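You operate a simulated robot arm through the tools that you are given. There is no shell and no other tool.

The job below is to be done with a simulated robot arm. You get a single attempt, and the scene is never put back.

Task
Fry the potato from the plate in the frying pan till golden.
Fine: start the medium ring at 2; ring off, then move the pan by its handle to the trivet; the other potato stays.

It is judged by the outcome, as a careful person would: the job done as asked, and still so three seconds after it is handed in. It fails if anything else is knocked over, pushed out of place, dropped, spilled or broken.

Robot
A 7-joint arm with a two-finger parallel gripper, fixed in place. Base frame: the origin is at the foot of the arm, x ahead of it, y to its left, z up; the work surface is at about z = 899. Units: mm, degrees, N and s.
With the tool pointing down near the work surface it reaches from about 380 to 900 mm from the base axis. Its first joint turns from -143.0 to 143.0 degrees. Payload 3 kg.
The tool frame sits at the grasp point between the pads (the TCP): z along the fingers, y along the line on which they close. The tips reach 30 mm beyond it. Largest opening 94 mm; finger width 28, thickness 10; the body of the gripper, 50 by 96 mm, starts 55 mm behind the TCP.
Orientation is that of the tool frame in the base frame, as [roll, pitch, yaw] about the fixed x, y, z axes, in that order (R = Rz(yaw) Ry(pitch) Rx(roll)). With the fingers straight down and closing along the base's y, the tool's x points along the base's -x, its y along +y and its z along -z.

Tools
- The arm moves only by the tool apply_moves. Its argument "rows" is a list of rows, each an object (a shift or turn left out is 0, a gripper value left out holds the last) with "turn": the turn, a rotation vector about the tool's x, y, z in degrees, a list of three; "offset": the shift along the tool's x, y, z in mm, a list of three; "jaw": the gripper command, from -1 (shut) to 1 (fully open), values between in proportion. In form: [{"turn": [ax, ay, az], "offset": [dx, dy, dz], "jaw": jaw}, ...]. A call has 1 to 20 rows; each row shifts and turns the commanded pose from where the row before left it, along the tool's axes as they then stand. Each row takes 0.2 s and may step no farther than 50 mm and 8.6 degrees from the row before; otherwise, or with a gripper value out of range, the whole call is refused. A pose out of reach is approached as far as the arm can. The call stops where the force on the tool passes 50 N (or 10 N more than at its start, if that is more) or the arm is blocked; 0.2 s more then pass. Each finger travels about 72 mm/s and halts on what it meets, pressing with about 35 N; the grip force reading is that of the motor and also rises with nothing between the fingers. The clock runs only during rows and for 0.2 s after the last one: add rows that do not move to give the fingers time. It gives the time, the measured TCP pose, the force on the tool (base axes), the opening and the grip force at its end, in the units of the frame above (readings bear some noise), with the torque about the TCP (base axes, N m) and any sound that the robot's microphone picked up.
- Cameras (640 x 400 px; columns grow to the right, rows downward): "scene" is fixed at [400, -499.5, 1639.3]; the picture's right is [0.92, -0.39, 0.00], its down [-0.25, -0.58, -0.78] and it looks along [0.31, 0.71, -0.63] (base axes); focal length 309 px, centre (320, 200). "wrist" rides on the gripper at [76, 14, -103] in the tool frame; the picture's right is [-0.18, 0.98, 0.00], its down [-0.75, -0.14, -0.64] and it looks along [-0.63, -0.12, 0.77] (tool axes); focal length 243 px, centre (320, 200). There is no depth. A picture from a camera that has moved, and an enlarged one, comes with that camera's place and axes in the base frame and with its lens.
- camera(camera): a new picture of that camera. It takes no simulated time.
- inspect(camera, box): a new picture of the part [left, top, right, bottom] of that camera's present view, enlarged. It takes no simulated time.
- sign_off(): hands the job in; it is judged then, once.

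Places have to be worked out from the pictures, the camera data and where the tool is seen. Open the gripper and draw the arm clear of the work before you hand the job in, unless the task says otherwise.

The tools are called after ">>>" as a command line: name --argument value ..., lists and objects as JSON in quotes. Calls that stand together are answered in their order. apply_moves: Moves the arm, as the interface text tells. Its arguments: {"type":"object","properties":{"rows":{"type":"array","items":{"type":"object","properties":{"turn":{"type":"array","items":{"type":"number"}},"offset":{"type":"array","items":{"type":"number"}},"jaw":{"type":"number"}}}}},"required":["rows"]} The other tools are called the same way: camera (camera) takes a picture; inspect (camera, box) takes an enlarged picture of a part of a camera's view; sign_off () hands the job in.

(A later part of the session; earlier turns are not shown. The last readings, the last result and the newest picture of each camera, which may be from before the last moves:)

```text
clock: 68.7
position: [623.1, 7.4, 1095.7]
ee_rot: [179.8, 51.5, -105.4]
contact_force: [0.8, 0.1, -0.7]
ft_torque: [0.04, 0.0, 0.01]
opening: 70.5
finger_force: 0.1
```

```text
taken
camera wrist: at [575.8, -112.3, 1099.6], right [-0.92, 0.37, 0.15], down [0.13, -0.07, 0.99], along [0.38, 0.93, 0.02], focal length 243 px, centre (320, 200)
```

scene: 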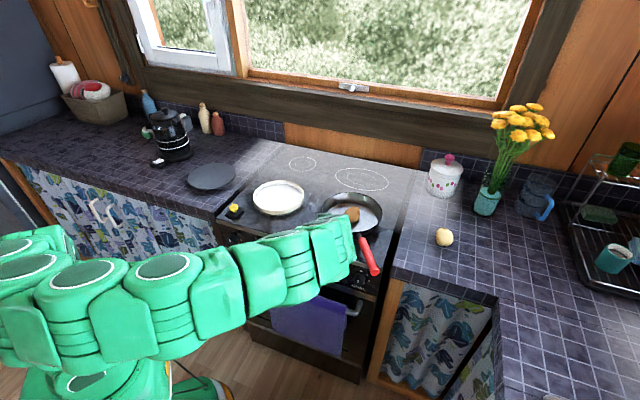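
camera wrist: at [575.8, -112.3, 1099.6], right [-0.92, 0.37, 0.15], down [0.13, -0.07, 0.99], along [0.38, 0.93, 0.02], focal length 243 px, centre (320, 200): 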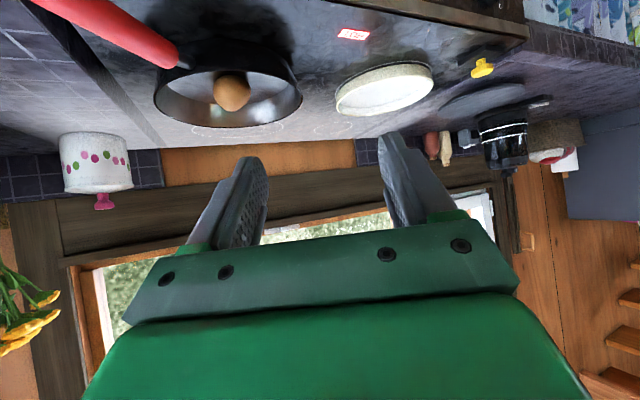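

Pose is right (38.5° down, heading 74.6°). I move over to the pre-grasp point behind and above the handle's free end.

>>> apply_moves --rows '[{"offset": [21.8, -33.8, 1.15]}, {"offset": [21.8, -33.8, 1.15]}, {"offset": [21.8, -33.8, 1.15]}, {"offset": [21.7, -33.9, 1.15]}, {"offset": [0, 0, 0]}]'

>>> camera --camera "wrist"

>>> camera --camera "scene"

```text
clock: 69.9
position: [739.4, -75.7, 1024.1]
ee_rot: [180.0, 51.4, -105.5]
contact_force: [0.7, 0.3, 0.0]
ft_torque: [0.01, 0.03, -0.01]
opening: 70.7
finger_force: 0.1
```

```text
taken
camera wrist: at [692.3, -195.4, 1027.8], right [-0.92, 0.37, 0.14], down [0.13, -0.07, 0.99], along [0.38, 0.93, 0.02], focal length 243 px, centre (320, 200)
```

wrist: 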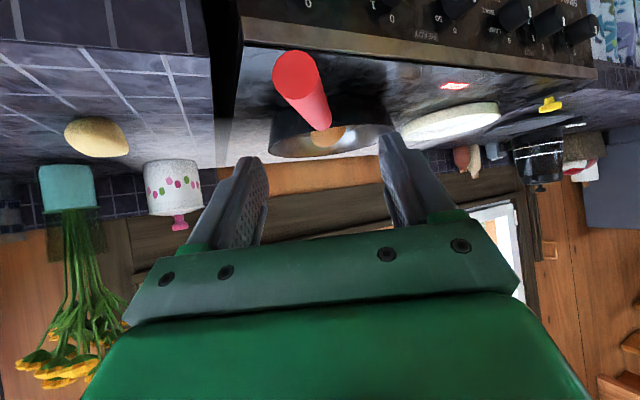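

```text
taken
```

scene: 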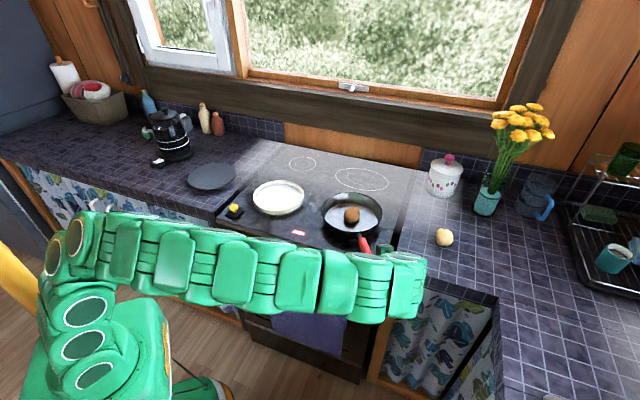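

The handle lies between and beyond the jaws. I zoom in to fix its line accurately.

>>> inspect --camera "wrist" --box '[240, 30, 420, 190]'

>>> inspect --camera "scene" --box '[300, 170, 440, 280]'

```text
2.50 times, centred on (330, 110) of wrist
camera zoom: at [692.3, -195.4, 1027.8], right [-0.92, 0.37, 0.14], down [0.13, -0.07, 0.99], along [0.38, 0.93, 0.02], focal length 606 px, centre (295, 425)
```

zoom: 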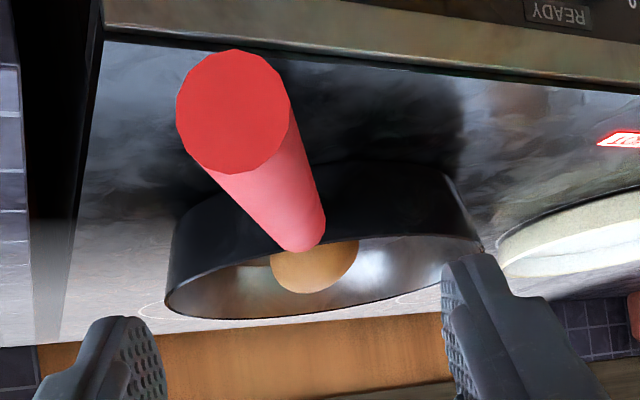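

```text
3.64 times, centred on (370, 225) of scene
camera zoom: at [400.0, -499.5, 1639.3], right [0.92, -0.39, 0.0], down [-0.25, -0.58, -0.78], along [0.31, 0.71, -0.63], focal length 1124 px, centre (138, 109)
```

zoom: 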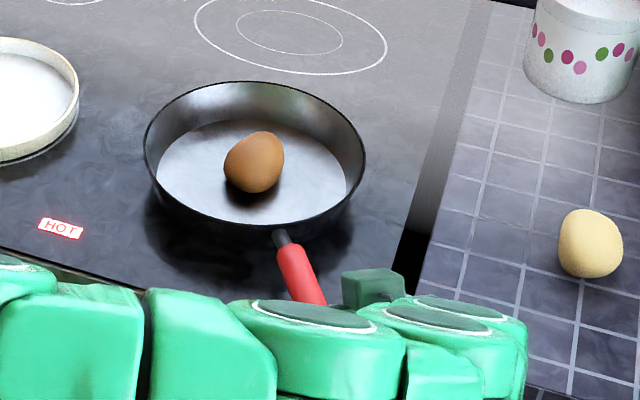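

The handle line is now well fixed: free end (742, −79, 965), inner end (779, 64, 945), Ø 24. I advance along the fingers toward a grasp point about 58 mm from the inner end, pausing before the last stretch.

>>> apply_moves --rows '[{"offset": [0.4, -0.6, 26]}, {"offset": [0.4, -0.6, 26]}, {"offset": [0.4, -0.6, 26]}, {"offset": [0, 0, 0]}]'

>>> camera --camera "wrist"

>>> inspect --camera "scene" --box '[300, 170, 440, 280]'

```text
clock: 70.9
position: [759.2, -18.4, 973.6]
ee_rot: [179.9, 51.5, -105.7]
contact_force: [-0.8, -0.5, -0.2]
ft_torque: [-0.01, 0.0, 0.02]
opening: 70.4
finger_force: 0.1
```

```text
taken
camera wrist: at [710.9, -139.0, 977.4], right [-0.92, 0.37, 0.15], down [0.13, -0.07, 0.99], along [0.38, 0.93, 0.01], focal length 243 px, centre (320, 200)
```

wrist: 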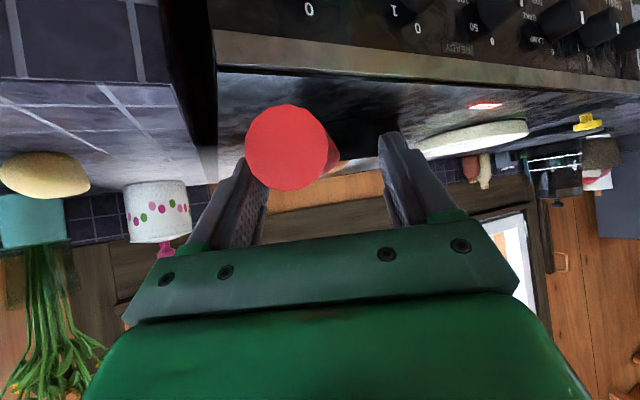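

```text
3.64 times, centred on (370, 225) of scene
camera zoom: at [400.0, -499.5, 1639.3], right [0.92, -0.39, 0.0], down [-0.25, -0.58, -0.78], along [0.31, 0.71, -0.63], focal length 1124 px, centre (138, 109)
```

zoom: 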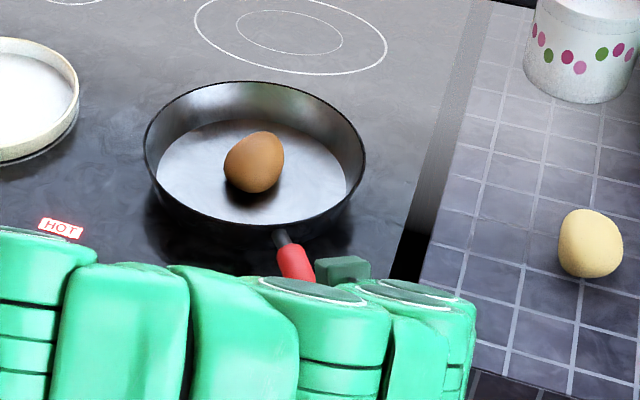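

Everything lines up with my model (handle end expected at pixel (293, 151), seen at (290, 148)). I advance the last 20 mm and close the jaws on the handle.

>>> apply_moves --rows '[{"offset": [-0.2, 0.8, 10]}, {"offset": [-0.2, 0.7, 9.8]}, {"offset": [0, 0, 0]}, {"jaw": -0.4}, {"jaw": -1}, {"jaw": -1}, {"jaw": -1}, {"jaw": -1}]'

>>> camera --camera "wrist"

>>> camera --camera "scene"

```text
clock: 72.7
position: [760.4, -2.4, 961.4]
ee_rot: [179.9, 51.5, -105.6]
contact_force: [0.2, 0.5, 0.5]
ft_torque: [-0.06, -0.01, -0.01]
opening: 28.6
finger_force: 35.0
```

```text
taken
camera wrist: at [713.2, -123.3, 966.7], right [-0.92, 0.37, 0.15], down [0.13, -0.07, 0.99], along [0.38, 0.93, 0.02], focal length 243 px, centre (320, 200)
```

wrist: 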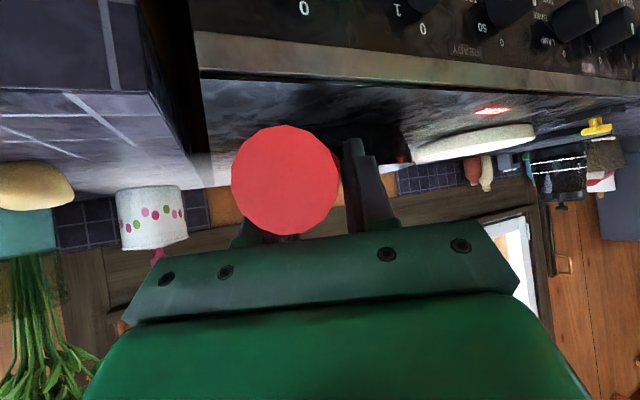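

```text
taken
```

scene: 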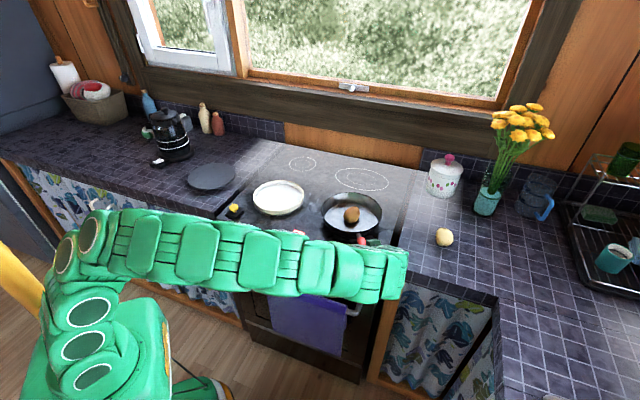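

The handle is held (28.6 mm, 35 N). I do a small test lift of about 8 mm and look at the weight, torque and any droop.

>>> apply_moves --rows '[{"offset": [-1.6, 0, -1.25]}, {"offset": [-2.35, 0, -1.87]}, {"offset": [-2.35, 0, -1.87]}, {"offset": [0, 0, 0]}]'

>>> inspect --camera "scene" --box '[310, 180, 400, 260]'

>>> camera --camera "wrist"

```text
clock: 73.7
position: [760.0, -3.6, 972.1]
ee_rot: [179.9, 51.4, -105.6]
contact_force: [0.2, 0.5, -3.5]
ft_torque: [-0.23, 0.06, -0.02]
opening: 28.6
finger_force: 34.6
```

```text
5.00 times, centred on (355, 220) of scene
camera zoom: at [400.0, -499.5, 1639.3], right [0.92, -0.39, 0.0], down [-0.25, -0.58, -0.78], along [0.31, 0.71, -0.63], focal length 1545 px, centre (145, 100)
```

zoom: 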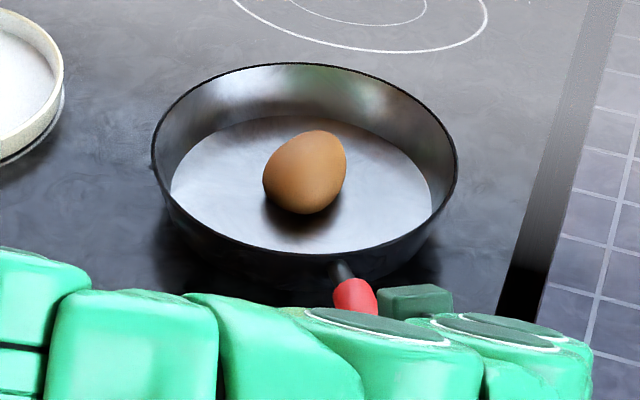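

```text
taken
camera wrist: at [713.4, -123.9, 975.2], right [-0.92, 0.37, 0.15], down [0.13, -0.07, 0.99], along [0.38, 0.93, 0.02], focal length 243 px, centre (320, 200)
```

wrist: 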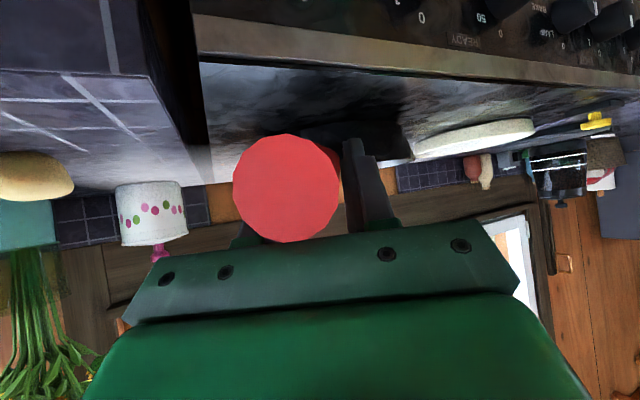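

Light load so far (3.5 N) with only about 1° of droop; the pan may still be partly resting. I lift a further 15 mm and re-check.

>>> apply_moves --rows '[{"offset": [-3.9, 0, -3.1]}, {"offset": [-3.9, 0, -3.1]}, {"offset": [-3.9, 0, -3.1]}, {"offset": [0, 0, 0]}]'

>>> inspect --camera "scene" --box '[310, 180, 400, 260]'

>>> camera --camera "wrist"

```text
clock: 74.7
position: [760.0, -2.2, 987.7]
ee_rot: [179.8, 51.3, -105.6]
contact_force: [0.2, -0.7, -4.8]
ft_torque: [-0.45, 0.15, 0.11]
opening: 28.7
finger_force: 35.1
```

```text
5.00 times, centred on (355, 220) of scene
camera zoom: at [400.0, -499.5, 1639.3], right [0.92, -0.39, 0.0], down [-0.25, -0.58, -0.78], along [0.31, 0.71, -0.63], focal length 1545 px, centre (145, 100)
```

zoom: 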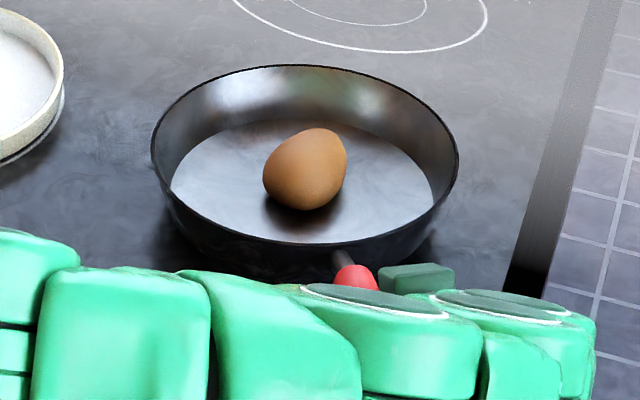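

```text
taken
camera wrist: at [713.0, -123.2, 990.6], right [-0.92, 0.37, 0.15], down [0.13, -0.07, 0.99], along [0.38, 0.93, 0.02], focal length 243 px, centre (320, 200)
```

wrist: 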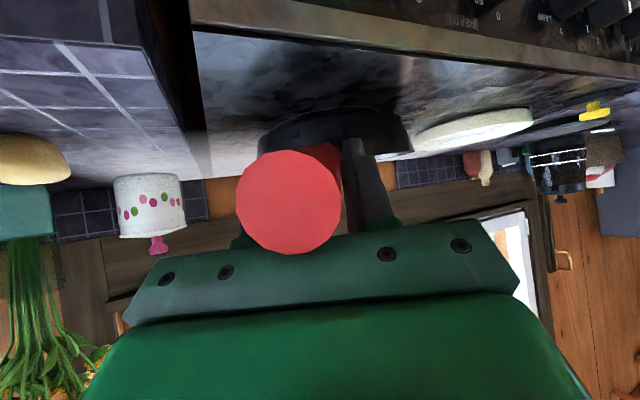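

The handle is pivoting slightly in the pads, with the pan's far edge still on the stove. Once the handle's rear meets the gripper body it should brace, so I lift a little more and watch the torque.

>>> apply_moves --rows '[{"offset": [-3.9, 0, -3.1]}, {"offset": [-3.9, 0, -3.1]}, {"offset": [0, 0, 0]}]'

>>> inspect --camera "scene" --box '[310, 180, 400, 260]'

>>> inspect --camera "wrist" --box '[200, 80, 440, 280]'

```text
clock: 75.5
position: [759.8, -3.3, 997.1]
ee_rot: [179.9, 51.4, -105.6]
contact_force: [-0.2, 0.3, -8.0]
ft_torque: [-1.23, 0.35, 0.0]
opening: 28.7
finger_force: 34.6
```

```text
5.00 times, centred on (355, 220) of scene
camera zoom: at [400.0, -499.5, 1639.3], right [0.92, -0.39, 0.0], down [-0.25, -0.58, -0.78], along [0.31, 0.71, -0.63], focal length 1545 px, centre (145, 100)
```

zoom: 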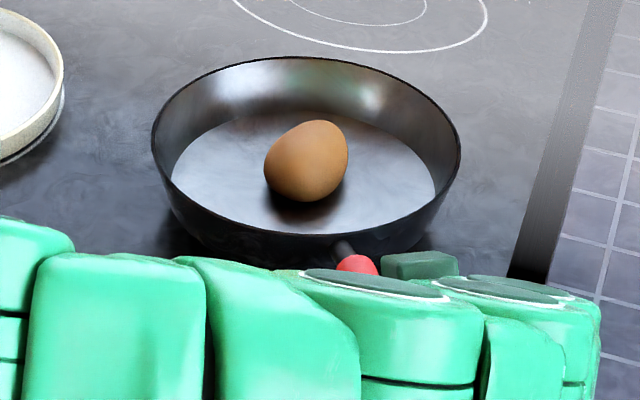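

```text
2.00 times, centred on (320, 180) of wrist
camera zoom: at [712.9, -124.1, 1000.3], right [-0.92, 0.37, 0.15], down [0.13, -0.07, 0.99], along [0.38, 0.93, 0.01], focal length 485 px, centre (320, 240)
```

zoom: 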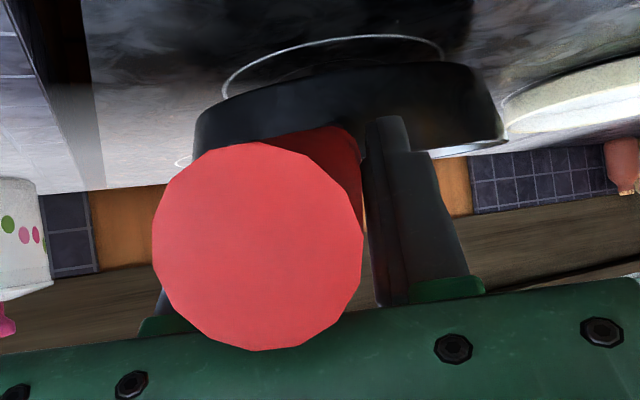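

Now it is braced: 8 N total load, steady torque, handle no longer pivoting, pan off the stove with ~3° droop and the potato in place. I level the pan by pitching 3° and lift 60 mm more so it clears the plate.

>>> apply_moves --rows '[{"turn": [0, -1.5, 0], "offset": [-4, 0, -3]}, {"turn": [0, -1.5, 0], "offset": [-8.1, 0, -5.8]}, {"offset": [-12.2, 0, -8.7]}, {"offset": [-12.2, 0, -8.7]}, {"offset": [-8.1, 0, -5.8]}, {"offset": [-4, 0, -3]}, {"offset": [0, 0, 0]}]'

>>> camera --camera "scene"

>>> inspect --camera "scene" --box '[310, 160, 410, 260]'

>>> inspect --camera "scene" --box '[170, 145, 260, 225]'

>>> camera --camera "wrist"

```text
clock: 77.1
position: [760.1, -3.6, 1054.3]
ee_rot: [179.9, 54.4, -105.7]
contact_force: [0.4, 0.1, -7.4]
ft_torque: [-1.27, 0.38, 0.02]
opening: 28.6
finger_force: 34.6
```

```text
taken
```

scene: 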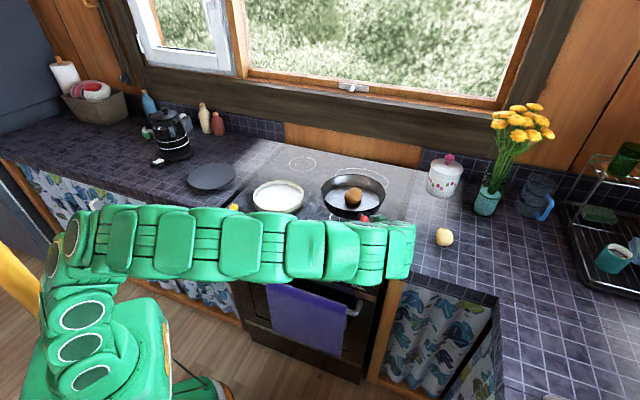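

```text
4.00 times, centred on (360, 210) of scene
camera zoom: at [400.0, -499.5, 1639.3], right [0.92, -0.39, 0.0], down [-0.25, -0.58, -0.78], along [0.31, 0.71, -0.63], focal length 1236 px, centre (160, 160)
```

zoom: 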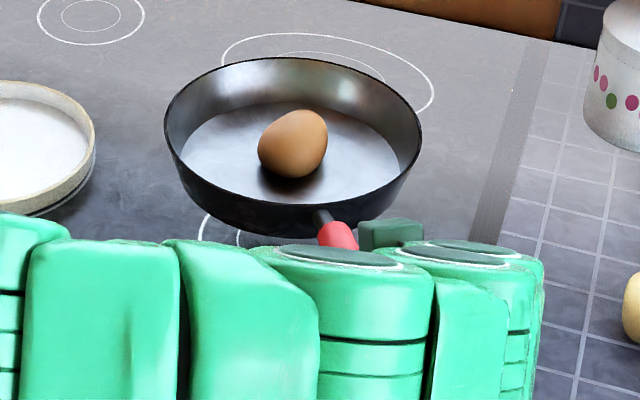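

```text
5.00 times, centred on (215, 185) of scene
camera zoom: at [400.0, -499.5, 1639.3], right [0.92, -0.39, 0.0], down [-0.25, -0.58, -0.78], along [0.31, 0.71, -0.63], focal length 1545 px, centre (845, 275)
```

zoom: 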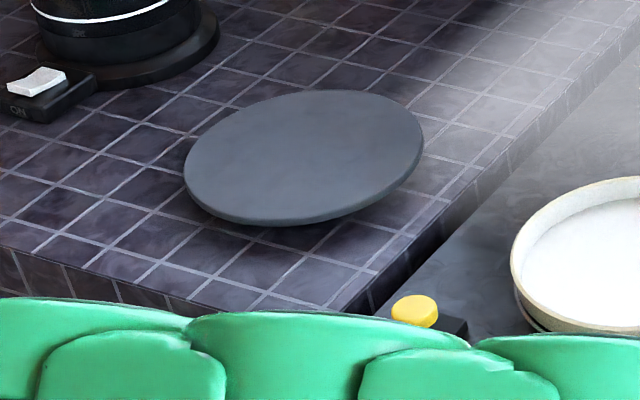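

```text
taken
camera wrist: at [712.4, -123.4, 1052.8], right [-0.92, 0.37, 0.15], down [0.12, -0.12, 0.99], along [0.38, 0.92, 0.07], focal length 243 px, centre (320, 200)
```

wrist: 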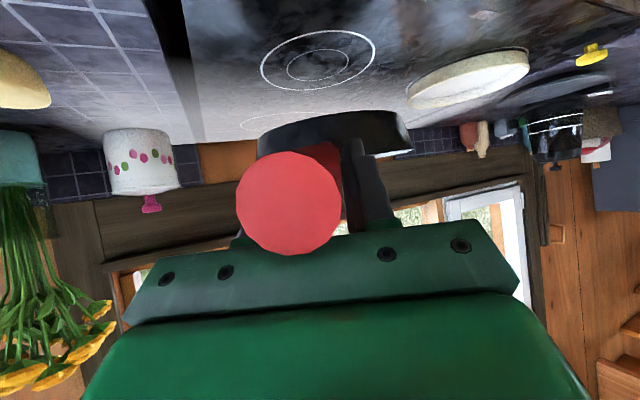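

The pan hangs level and steady (7.4 N), bottom roughly at z 990, well above the plate. The trivet centre works out at about (405, 657), top ≈ z 908. I carry the pan along an arc toward it, first half.

>>> apply_moves --rows '[{"offset": [-7.1, 5.9, 9.9], "turn": [-0.665, 0, -0.476]}, {"offset": [-7.1, 5.9, 9.9], "turn": [-0.665, 0, -0.476]}, {"offset": [-14.02, 11.89, 19.58], "turn": [-1.33, 0, -0.952]}, {"offset": [-13.89, 12.0, 19.4], "turn": [-1.33, 0, -0.952]}, {"offset": [-13.75, 12.11, 19.21], "turn": [-1.33, 0, -0.952]}, {"offset": [-13.62, 12.22, 19.03], "turn": [-1.33, 0, -0.952]}, {"offset": [-13.49, 12.33, 18.84], "turn": [-1.33, 0, -0.952]}, {"offset": [-13.36, 12.43, 18.65], "turn": [-1.33, 0, -0.952]}, {"offset": [-13.22, 12.53, 18.46], "turn": [-1.33, 0, -0.952]}, {"offset": [-13.09, 12.63, 18.28], "turn": [-1.33, 0, -0.952]}, {"offset": [-6.5, 6.4, 9.05], "turn": [-0.665, 0, -0.476]}, {"offset": [0, 0, 0]}]'

>>> camera --camera "scene"

>>> camera --camera "wrist"

```text
clock: 79.7
position: [678.4, 232.7, 1057.9]
ee_rot: [179.9, 54.4, -90.0]
contact_force: [0.5, -0.5, -7.0]
ft_torque: [-1.39, 0.02, 0.0]
opening: 28.5
finger_force: 34.6
```

```text
taken
```

scene: 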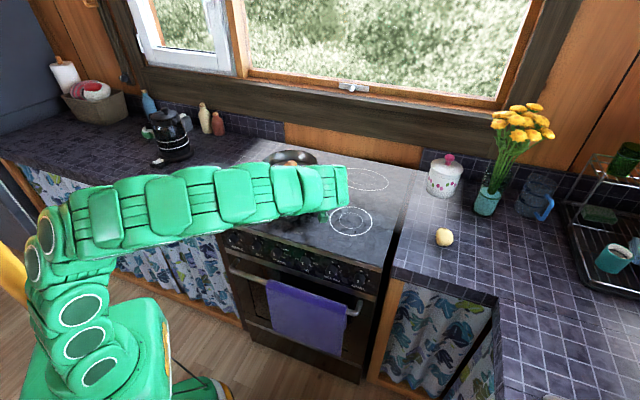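

```text
taken
camera wrist: at [665.3, 103.9, 1054.9], right [-0.98, 0.11, 0.15], down [0.14, -0.08, 0.99], along [0.12, 0.99, 0.07], focal length 243 px, centre (320, 200)
```

wrist: 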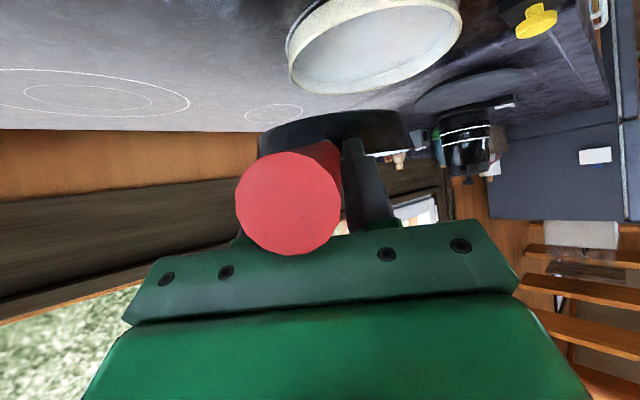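

On track (expected az 18.9°, r 718; got the same). I continue most of the remaining arc and then check clearances.

>>> apply_moves --rows '[{"offset": [-6.45, 6.4, 9.0], "turn": [-0.665, 0, -0.476]}, {"offset": [-12.82, 12.83, 17.9], "turn": [-1.33, 0, -0.952]}, {"offset": [-12.68, 12.92, 17.71], "turn": [-1.33, 0, -0.952]}, {"offset": [-12.55, 13.0, 17.52], "turn": [-1.33, 0, -0.952]}, {"offset": [-12.41, 13.09, 17.34], "turn": [-1.33, 0, -0.952]}, {"offset": [-12.28, 13.17, 17.15], "turn": [-1.33, 0, -0.952]}, {"offset": [-12.14, 13.26, 16.96], "turn": [-1.33, 0, -0.952]}, {"offset": [-12.0, 13.33, 16.77], "turn": [-1.33, 0, -0.952]}, {"offset": [-5.93, 6.7, 8.29], "turn": [-0.665, 0, -0.476]}, {"offset": [0, 0, 0]}]'

>>> camera --camera "scene"

>>> camera --camera "wrist"

```text
clock: 81.9
position: [557.4, 390.0, 1053.9]
ee_rot: [179.9, 54.6, -76.9]
contact_force: [0.5, 0.1, -7.0]
ft_torque: [-1.28, -0.32, 0.0]
opening: 28.6
finger_force: 34.7
```

```text
taken
```

scene: 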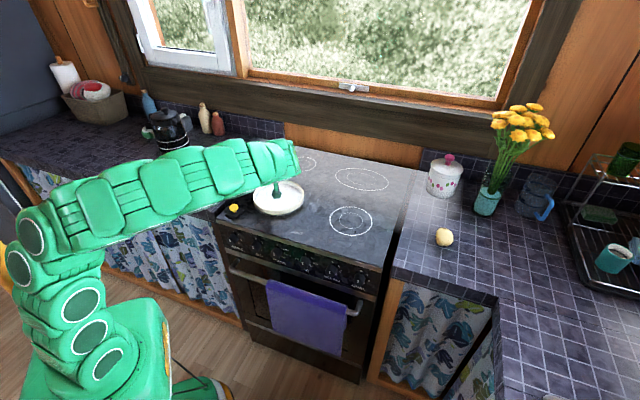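

```text
taken
camera wrist: at [573.9, 262.0, 1052.3], right [-0.98, -0.12, 0.15], down [0.16, -0.05, 0.99], along [-0.11, 0.99, 0.07], focal length 243 px, centre (320, 200)
```

wrist: 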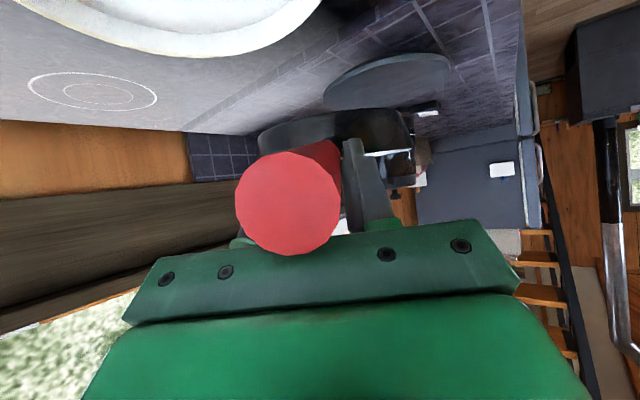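

On track again, potato still aboard. The wrist view shows the trivet just beyond the pan; I zoom to check its position before the final approach.

>>> inspect --camera "wrist" --box '[220, 20, 480, 200]'

>>> inspect --camera "scene" --box '[130, 90, 310, 220]'

```text
2.22 times, centred on (350, 110) of wrist
camera zoom: at [573.9, 262.0, 1052.3], right [-0.98, -0.12, 0.15], down [0.16, -0.05, 0.99], along [-0.11, 0.99, 0.07], focal length 539 px, centre (253, 400)
```

zoom: 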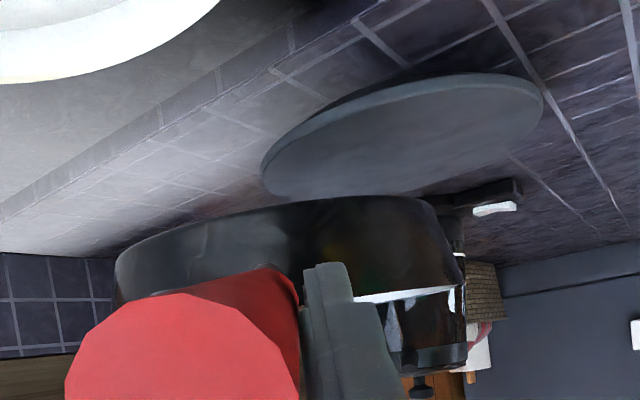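

```text
3.08 times, centred on (220, 155) of scene
camera zoom: at [400.0, -499.5, 1639.3], right [0.92, -0.39, 0.0], down [-0.25, -0.58, -0.78], along [0.31, 0.71, -0.63], focal length 951 px, centre (628, 338)
```

zoom: 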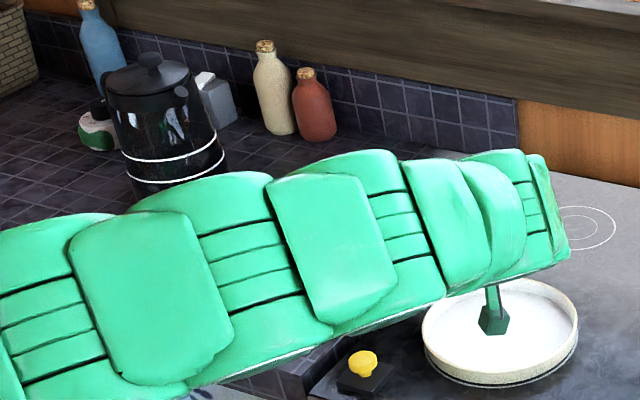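

The trivet fix from this view (~(392, 651)) averages with the scene fix to about (400, 655). I move the pan the last ~110 mm to be above it and re-check.

>>> apply_moves --rows '[{"offset": [-10.02, 13.84, 14.09], "turn": [-1.174, 0, -0.834]}, {"offset": [-10.21, 13.41, 14.36], "turn": [-1.174, 0, -0.834]}, {"offset": [-10.41, 12.95, 14.65], "turn": [-1.174, 0, -0.834]}, {"offset": [-10.58, 12.5, 14.89], "turn": [-1.174, 0, -0.834]}, {"offset": [-10.78, 12.02, 15.16], "turn": [-1.174, 0, -0.834]}, {"offset": [0, 0, 0]}]'

>>> camera --camera "wrist"

>>> camera --camera "scene"

>>> inspect --camera "wrist" --box '[220, 60, 460, 220]'

```text
clock: 83.3
position: [472.1, 459.3, 1057.5]
ee_rot: [179.7, 54.4, -69.8]
contact_force: [1.5, 0.0, -8.0]
ft_torque: [-1.25, -0.49, -0.01]
opening: 28.6
finger_force: 34.6
```

```text
taken
camera wrist: at [503.9, 334.1, 1054.8], right [-0.96, -0.24, 0.15], down [0.16, -0.03, 0.99], along [-0.23, 0.97, 0.07], focal length 243 px, centre (320, 200)
```

wrist: 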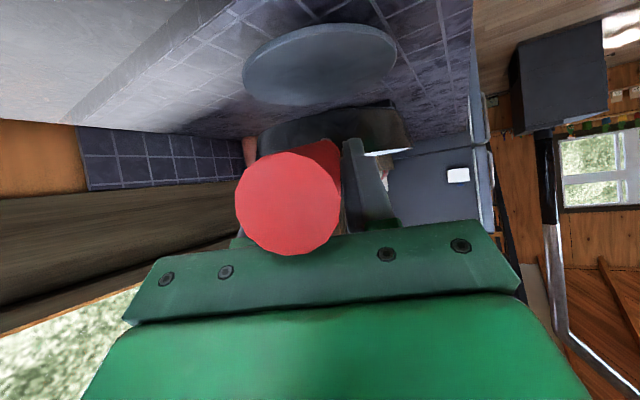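

```text
taken
```

scene: 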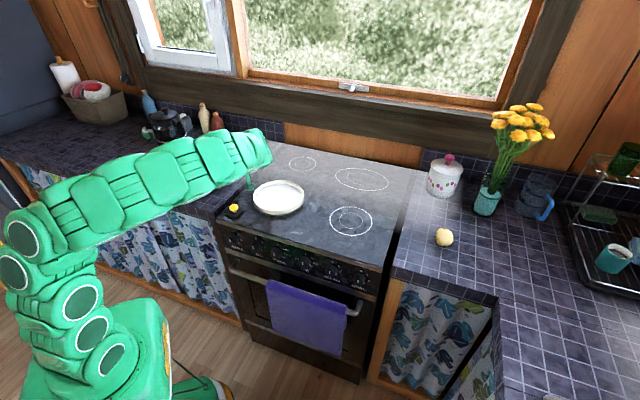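

```text
2.50 times, centred on (340, 140) of wrist
camera zoom: at [503.9, 334.1, 1054.8], right [-0.96, -0.24, 0.15], down [0.16, -0.03, 0.99], along [-0.23, 0.97, 0.07], focal length 606 px, centre (270, 350)
```

zoom: 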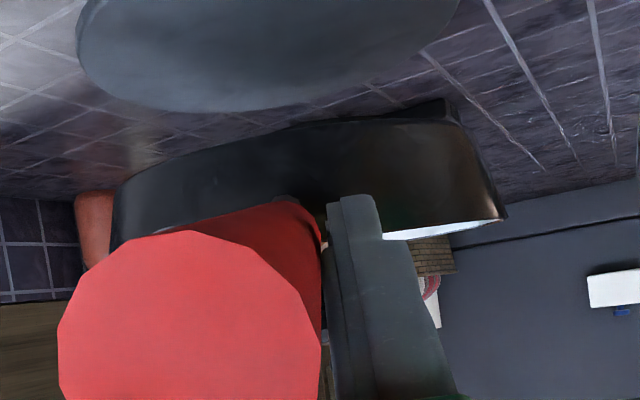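

The pan hangs over the trivet: pan centre ≈ (399, 655), trivet centre ≈ (401, 660) from combined views. I nudge 5 mm forward and lower 70 mm, then check.

>>> apply_moves --rows '[{"offset": [6.9, -1.3, 7.6]}, {"offset": [15, -1.3, 13.4]}, {"offset": [16.3, 0, 11.6]}, {"offset": [12.2, 0, 8.7]}, {"offset": [6.1, 0, 4.4]}, {"offset": [0, 0, 0]}]'

>>> camera --camera "wrist"

>>> inspect --camera "scene" --box '[130, 90, 310, 220]'

```text
clock: 84.7
position: [473.6, 463.7, 984.5]
ee_rot: [179.9, 54.5, -69.7]
contact_force: [4.4, -6.7, 14.3]
ft_torque: [0.7, 0.2, -0.24]
opening: 28.9
finger_force: 35.3
```

```text
taken
camera wrist: at [504.2, 338.4, 981.6], right [-0.96, -0.24, 0.15], down [0.16, -0.03, 0.99], along [-0.23, 0.97, 0.07], focal length 243 px, centre (320, 200)
```

wrist: 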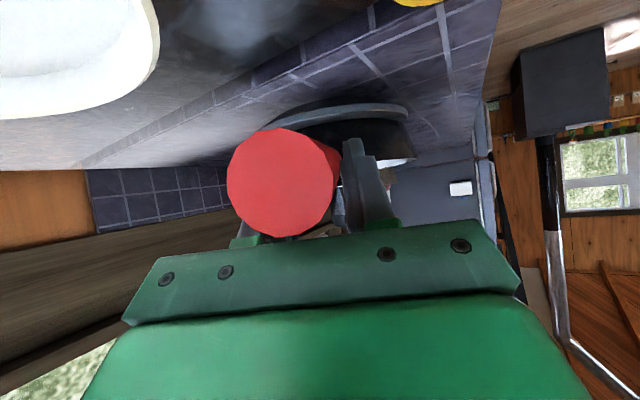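

```text
3.08 times, centred on (220, 155) of scene
camera zoom: at [400.0, -499.5, 1639.3], right [0.92, -0.39, 0.0], down [-0.25, -0.58, -0.78], along [0.31, 0.71, -0.63], focal length 951 px, centre (628, 338)
```

zoom: 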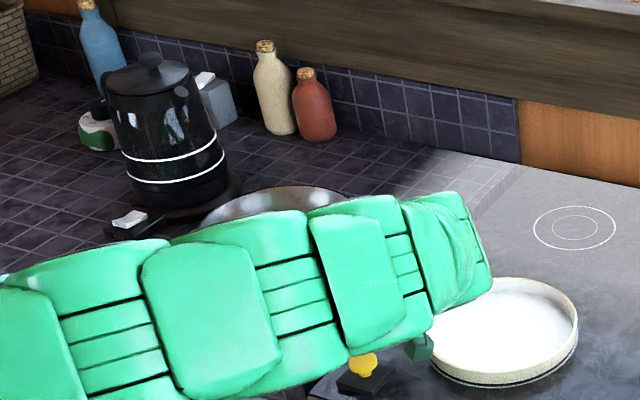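

There is already contact: +14 N upward with the handle pivoting back in the pads, so the pan has met the trivet earlier than I expected. I zoom in to see how it sits before doing anything.

>>> inspect --camera "wrist" --box '[220, 60, 440, 220]'

>>> inspect --camera "scene" --box '[170, 130, 250, 190]'

```text
2.50 times, centred on (330, 140) of wrist
camera zoom: at [504.2, 338.4, 981.6], right [-0.96, -0.24, 0.15], down [0.16, -0.03, 0.99], along [-0.23, 0.97, 0.07], focal length 606 px, centre (295, 350)
```

zoom: 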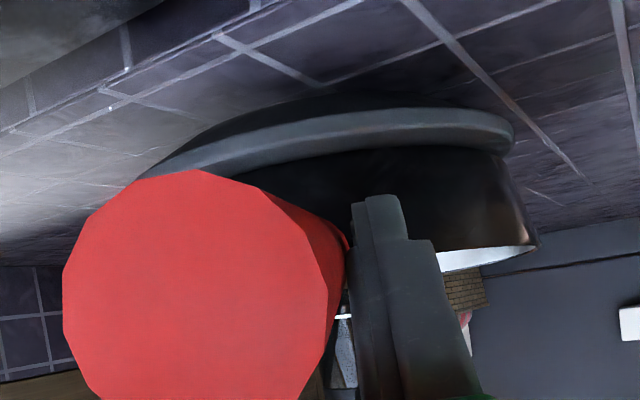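

```text
6.67 times, centred on (210, 160) of scene
camera zoom: at [400.0, -499.5, 1639.3], right [0.92, -0.39, 0.0], down [-0.25, -0.58, -0.78], along [0.31, 0.71, -0.63], focal length 2060 px, centre (1053, 467)
```

zoom: 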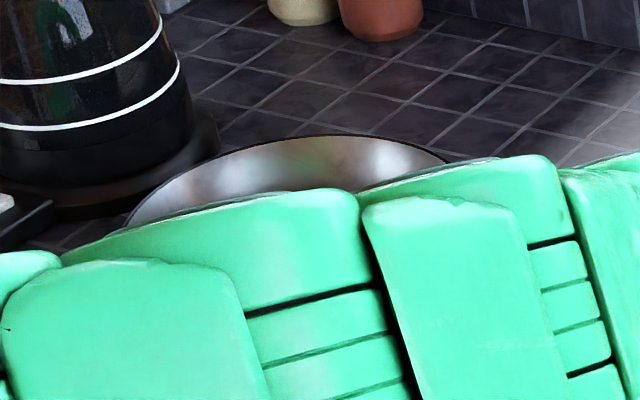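

Torque and force analysis puts the support at the pan's near base edge, i.e. I have pressed the handle slightly too low with the pan tipped up a little. I raise in small steps to let the pan settle flat.

>>> apply_moves --rows '[{"offset": [-1.6, 0, -1.16]}, {"offset": [0, 0, 0]}]'

>>> inspect --camera "wrist" --box '[220, 60, 440, 220]'

```text
clock: 85.3
position: [471.5, 464.8, 986.3]
ee_rot: [179.8, 54.3, -69.8]
contact_force: [-1.2, 1.2, -4.5]
ft_torque: [-0.89, -0.3, 0.06]
opening: 28.8
finger_force: 35.4
```

```text
2.50 times, centred on (330, 140) of wrist
camera zoom: at [503.5, 338.8, 983.2], right [-0.96, -0.24, 0.15], down [0.16, -0.03, 0.99], along [-0.23, 0.97, 0.07], focal length 606 px, centre (295, 350)
```

zoom: 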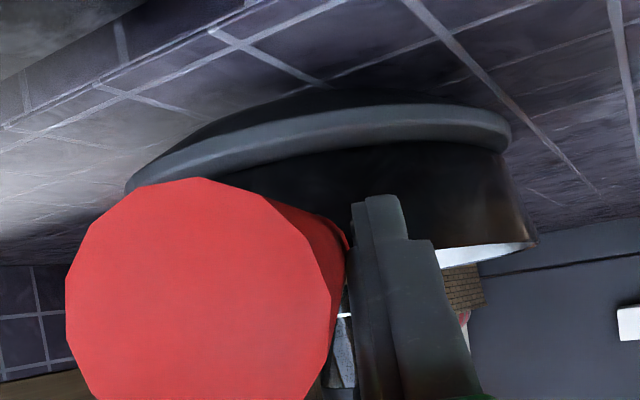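

Now nearly balanced: the gripper carries 4.5 N and only the near edge touches, so the pan is tipped slightly far-end-up. I pitch the tool down in 1° steps about that near edge to bring the base flat.

>>> apply_moves --rows '[{"turn": [0, 1.0, 0], "offset": [-1.63, 0, -1.16]}, {"offset": [0, 0, 0]}]'

```text
clock: 85.9
position: [471.1, 465.2, 989.2]
ee_rot: [179.9, 53.5, -69.8]
contact_force: [-1.1, 1.8, -0.9]
ft_torque: [0.25, 0.05, 0.07]
opening: 28.8
finger_force: 35.2
```

The gripper now carries almost nothing (−0.9 N, 0.25 Nm), so the pan is resting on the trivet. I open the jaws gently and check that nothing moves.

>>> apply_moves --rows '[{"jaw": -0.35}, {"jaw": -0.2}, {"jaw": 0.1}, {"jaw": 0.4}, {"jaw": 0.5}, {"offset": [0, 0, 0]}]'

>>> camera --camera "wrist"

>>> inspect --camera "scene" --box '[130, 90, 310, 220]'

```text
clock: 87.3
position: [472.1, 463.9, 988.7]
ee_rot: [179.8, 53.5, -69.7]
contact_force: [-1.6, -0.1, 0.2]
ft_torque: [-0.04, 0.01, 0.01]
opening: 70.5
finger_force: 0.0
```

```text
taken
camera wrist: at [503.7, 338.9, 987.6], right [-0.96, -0.24, 0.15], down [0.16, -0.01, 0.99], along [-0.23, 0.97, 0.05], focal length 243 px, centre (320, 200)
```

wrist: 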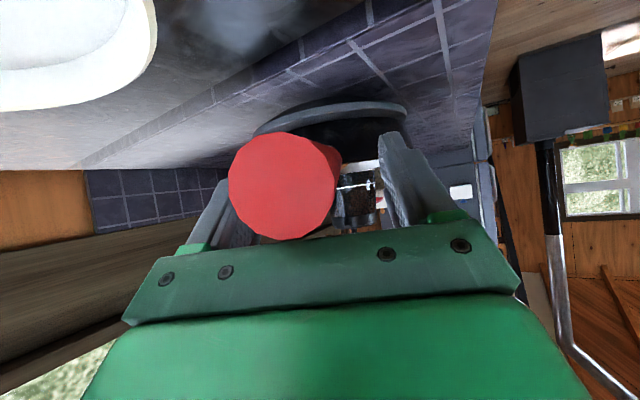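

```text
3.08 times, centred on (220, 155) of scene
camera zoom: at [400.0, -499.5, 1639.3], right [0.92, -0.39, 0.0], down [-0.25, -0.58, -0.78], along [0.31, 0.71, -0.63], focal length 951 px, centre (628, 338)
```

zoom: 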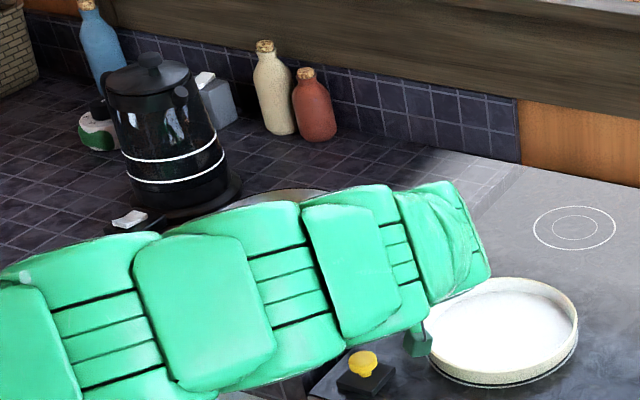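

Released cleanly with the pan staying put. I back the tool away along the fingers, up and off the handle.

>>> apply_moves --rows '[{"offset": [0, 0, -15]}, {"offset": [0, 0, -30]}, {"offset": [0, 0, -40]}, {"offset": [0, 0, -40]}, {"offset": [0, 0, 0]}]'

>>> camera --camera "wrist"

>>> camera --camera "scene"

```text
clock: 88.5
position: [510.0, 371.4, 1062.0]
ee_rot: [179.7, 53.6, -69.7]
contact_force: [1.0, -0.7, -0.2]
ft_torque: [-0.01, -0.01, -0.07]
opening: 70.2
finger_force: 0.1
```

```text
taken
camera wrist: at [540.1, 245.8, 1061.2], right [-0.96, -0.24, 0.15], down [0.16, -0.01, 0.99], along [-0.23, 0.97, 0.05], focal length 243 px, centre (320, 200)
```

wrist: 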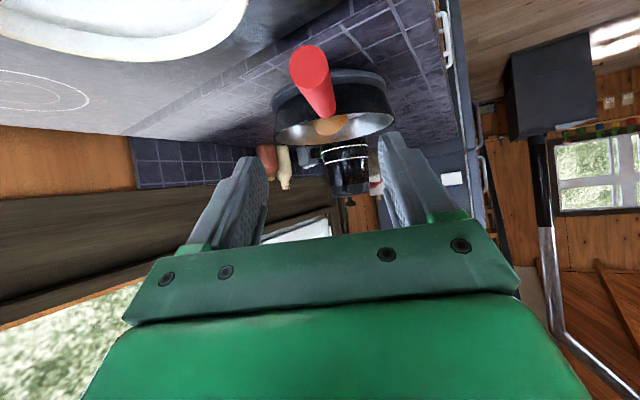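

```text
taken
```

scene: 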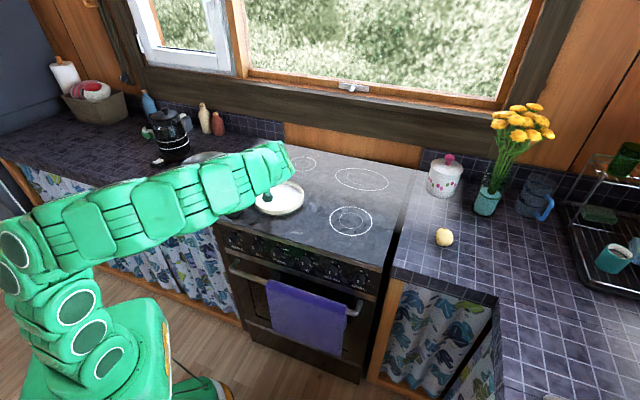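

The pan stands on the trivet with the potato in it. I zoom in on the wrist view to check how it sits.

>>> inspect --camera "wrist" --box '[250, 30, 420, 160]'

```text
3.08 times, centred on (335, 95) of wrist
camera zoom: at [540.1, 245.8, 1061.2], right [-0.96, -0.24, 0.15], down [0.16, -0.01, 0.99], along [-0.23, 0.97, 0.05], focal length 746 px, centre (274, 523)
```

zoom: 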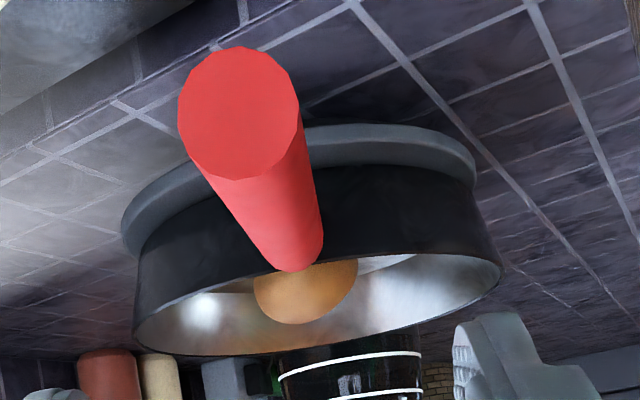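

It sits flat and well centred on the trivet. I raise the arm and draw it back toward the front so it is clear of everything and the scene camera can see.

>>> apply_moves --rows '[{"offset": [-30.2, 0, -22.2]}, {"offset": [-30.2, 0, -22.2]}, {"offset": [-30.2, 0, -22.2]}, {"offset": [-30.2, 0, -22.2]}, {"offset": [25, 15.6, -34]}, {"offset": [25, 15.6, -34]}, {"offset": [25, 15.6, -34]}, {"offset": [25, 15.6, -34]}, {"offset": [25, 15.6, -34]}, {"offset": [0, 0, 0]}]'

>>> camera --camera "scene"

>>> camera --camera "wrist"

```text
clock: 90.7
position: [508.7, 146.2, 1212.8]
ee_rot: [179.9, 53.5, -69.8]
contact_force: [-0.4, -0.1, 0.2]
ft_torque: [-0.02, 0.02, 0.0]
opening: 70.6
finger_force: 0.1
```

```text
taken
```

scene: 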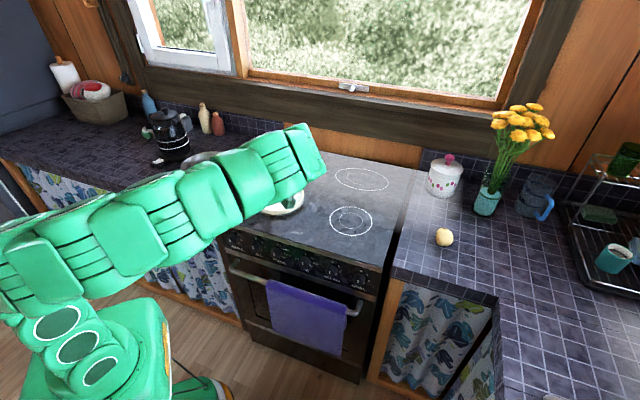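

```text
taken
camera wrist: at [540.2, 19.7, 1212.7], right [-0.96, -0.24, 0.15], down [0.16, -0.01, 0.99], along [-0.23, 0.97, 0.05], focal length 243 px, centre (320, 200)
```

wrist: 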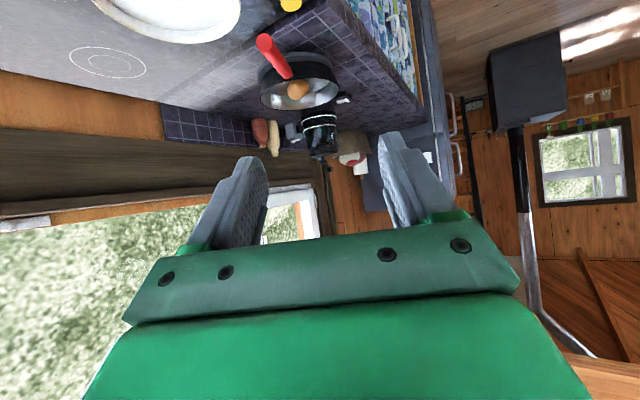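

From the wrist view the pan and potato sit well. I swing the arm further right to unblock the scene camera for a final check of everything.

>>> apply_moves --rows '[{"offset": [22, 2.4, -38.6]}, {"offset": [22, 2.4, -38.6]}, {"offset": [22, 2.4, -38.6]}, {"offset": [22, 2.4, -38.6]}, {"offset": [22, 2.4, -38.6]}, {"offset": [22, 2.4, -38.6]}, {"offset": [22, 2.4, -38.6]}, {"offset": [0, 0, 0]}]'

>>> camera --camera "scene"

>>> inspect --camera "scene" --box '[140, 100, 300, 220]'

>>> inspect --camera "wrist" --box '[200, 20, 400, 150]'

```text
clock: 92.5
position: [553.0, -1.1, 1231.3]
ee_rot: [180.0, 53.5, -69.7]
contact_force: [-0.2, -0.1, -0.5]
ft_torque: [0.01, 0.0, -0.03]
opening: 70.3
finger_force: 0.0
out of reach, approached as far as the arm can: row 4, 5, 6, 7
```

```text
taken
```

scene: 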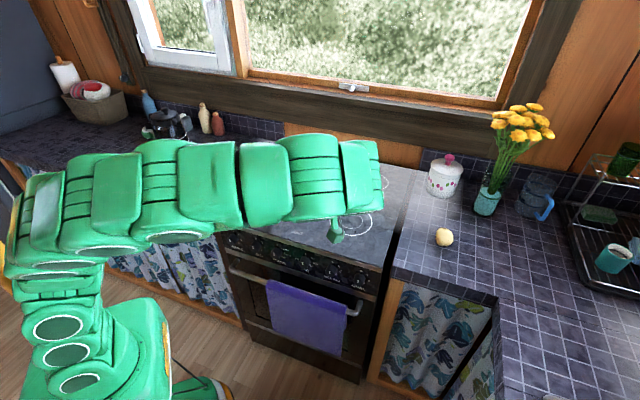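

```text
3.33 times, centred on (220, 160) of scene
camera zoom: at [400.0, -499.5, 1639.3], right [0.92, -0.39, 0.0], down [-0.25, -0.58, -0.78], along [0.31, 0.71, -0.63], focal length 1030 px, centre (653, 333)
```

zoom: 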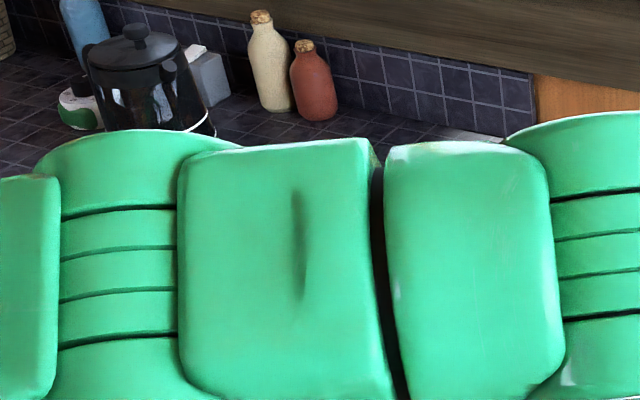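

```text
3.08 times, centred on (300, 85) of wrist
camera zoom: at [584.2, -126.6, 1230.1], right [-0.96, -0.24, 0.15], down [0.16, -0.01, 0.99], along [-0.23, 0.97, 0.05], focal length 746 px, centre (382, 554)
```

zoom: 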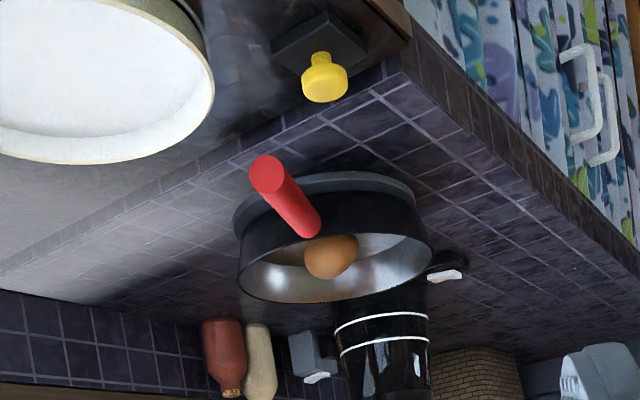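

The arm itself still blocks the scene view, so I bring the tool back to pointing down, which lifts the elbow out of the way.

>>> apply_moves --rows '[{"turn": [0, 7.64, 0]}, {"turn": [0, 7.64, 0]}, {"turn": [0, 7.64, 0]}, {"turn": [0, 7.64, 0]}, {"turn": [0, 7.64, 0]}, {"turn": [0, 7.64, 0]}, {"turn": [0, 7.64, 0]}, {"turn": [0, 0, 0]}]'

>>> camera --camera "scene"

```text
clock: 94.3
position: [551.5, 1.0, 1230.5]
ee_rot: [179.9, -0.1, -69.7]
contact_force: [-0.2, -0.1, 0.1]
ft_torque: [-0.02, -0.03, 0.02]
opening: 70.2
finger_force: 0.0
```

```text
taken
```

scene: 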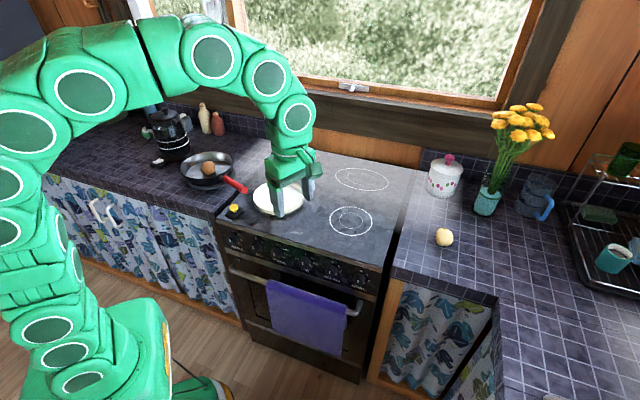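

Now the scene camera sees the pan on the trivet. I zoom in on it, the potato's colour, and the knobs.

>>> inspect --camera "scene" --box '[165, 135, 265, 215]'

>>> inspect --camera "scene" --box '[215, 190, 395, 300]'

>>> inspect --camera "scene" --box '[400, 140, 560, 260]'

```text
5.00 times, centred on (215, 175) of scene
camera zoom: at [400.0, -499.5, 1639.3], right [0.92, -0.39, 0.0], down [-0.25, -0.58, -0.78], along [0.31, 0.71, -0.63], focal length 1545 px, centre (845, 325)
```

zoom: 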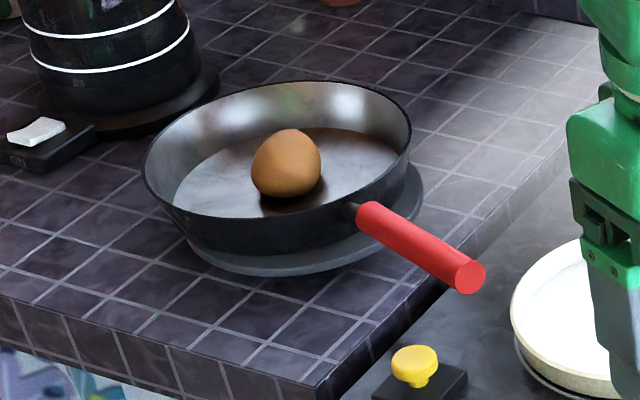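

```text
3.56 times, centred on (305, 245) of scene
camera zoom: at [400.0, -499.5, 1639.3], right [0.92, -0.39, 0.0], down [-0.25, -0.58, -0.78], along [0.31, 0.71, -0.63], focal length 1099 px, centre (373, 40)
```

zoom: 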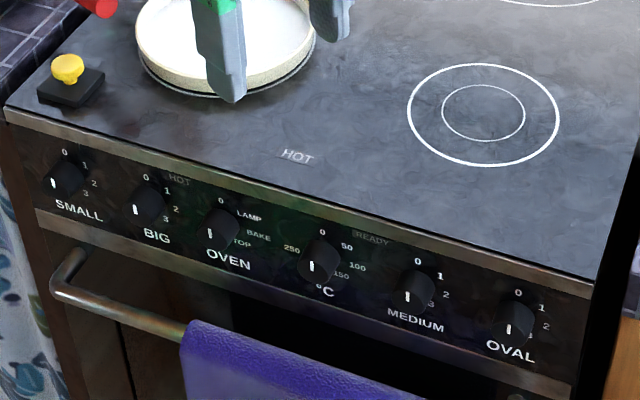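

```text
3.33 times, centred on (480, 200) of scene
camera zoom: at [400.0, -499.5, 1639.3], right [0.92, -0.39, 0.0], down [-0.25, -0.58, -0.78], along [0.31, 0.71, -0.63], focal length 1030 px, centre (-213, 200)
```

zoom: 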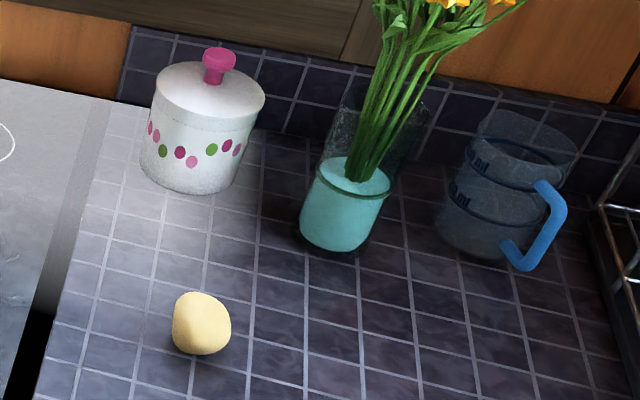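

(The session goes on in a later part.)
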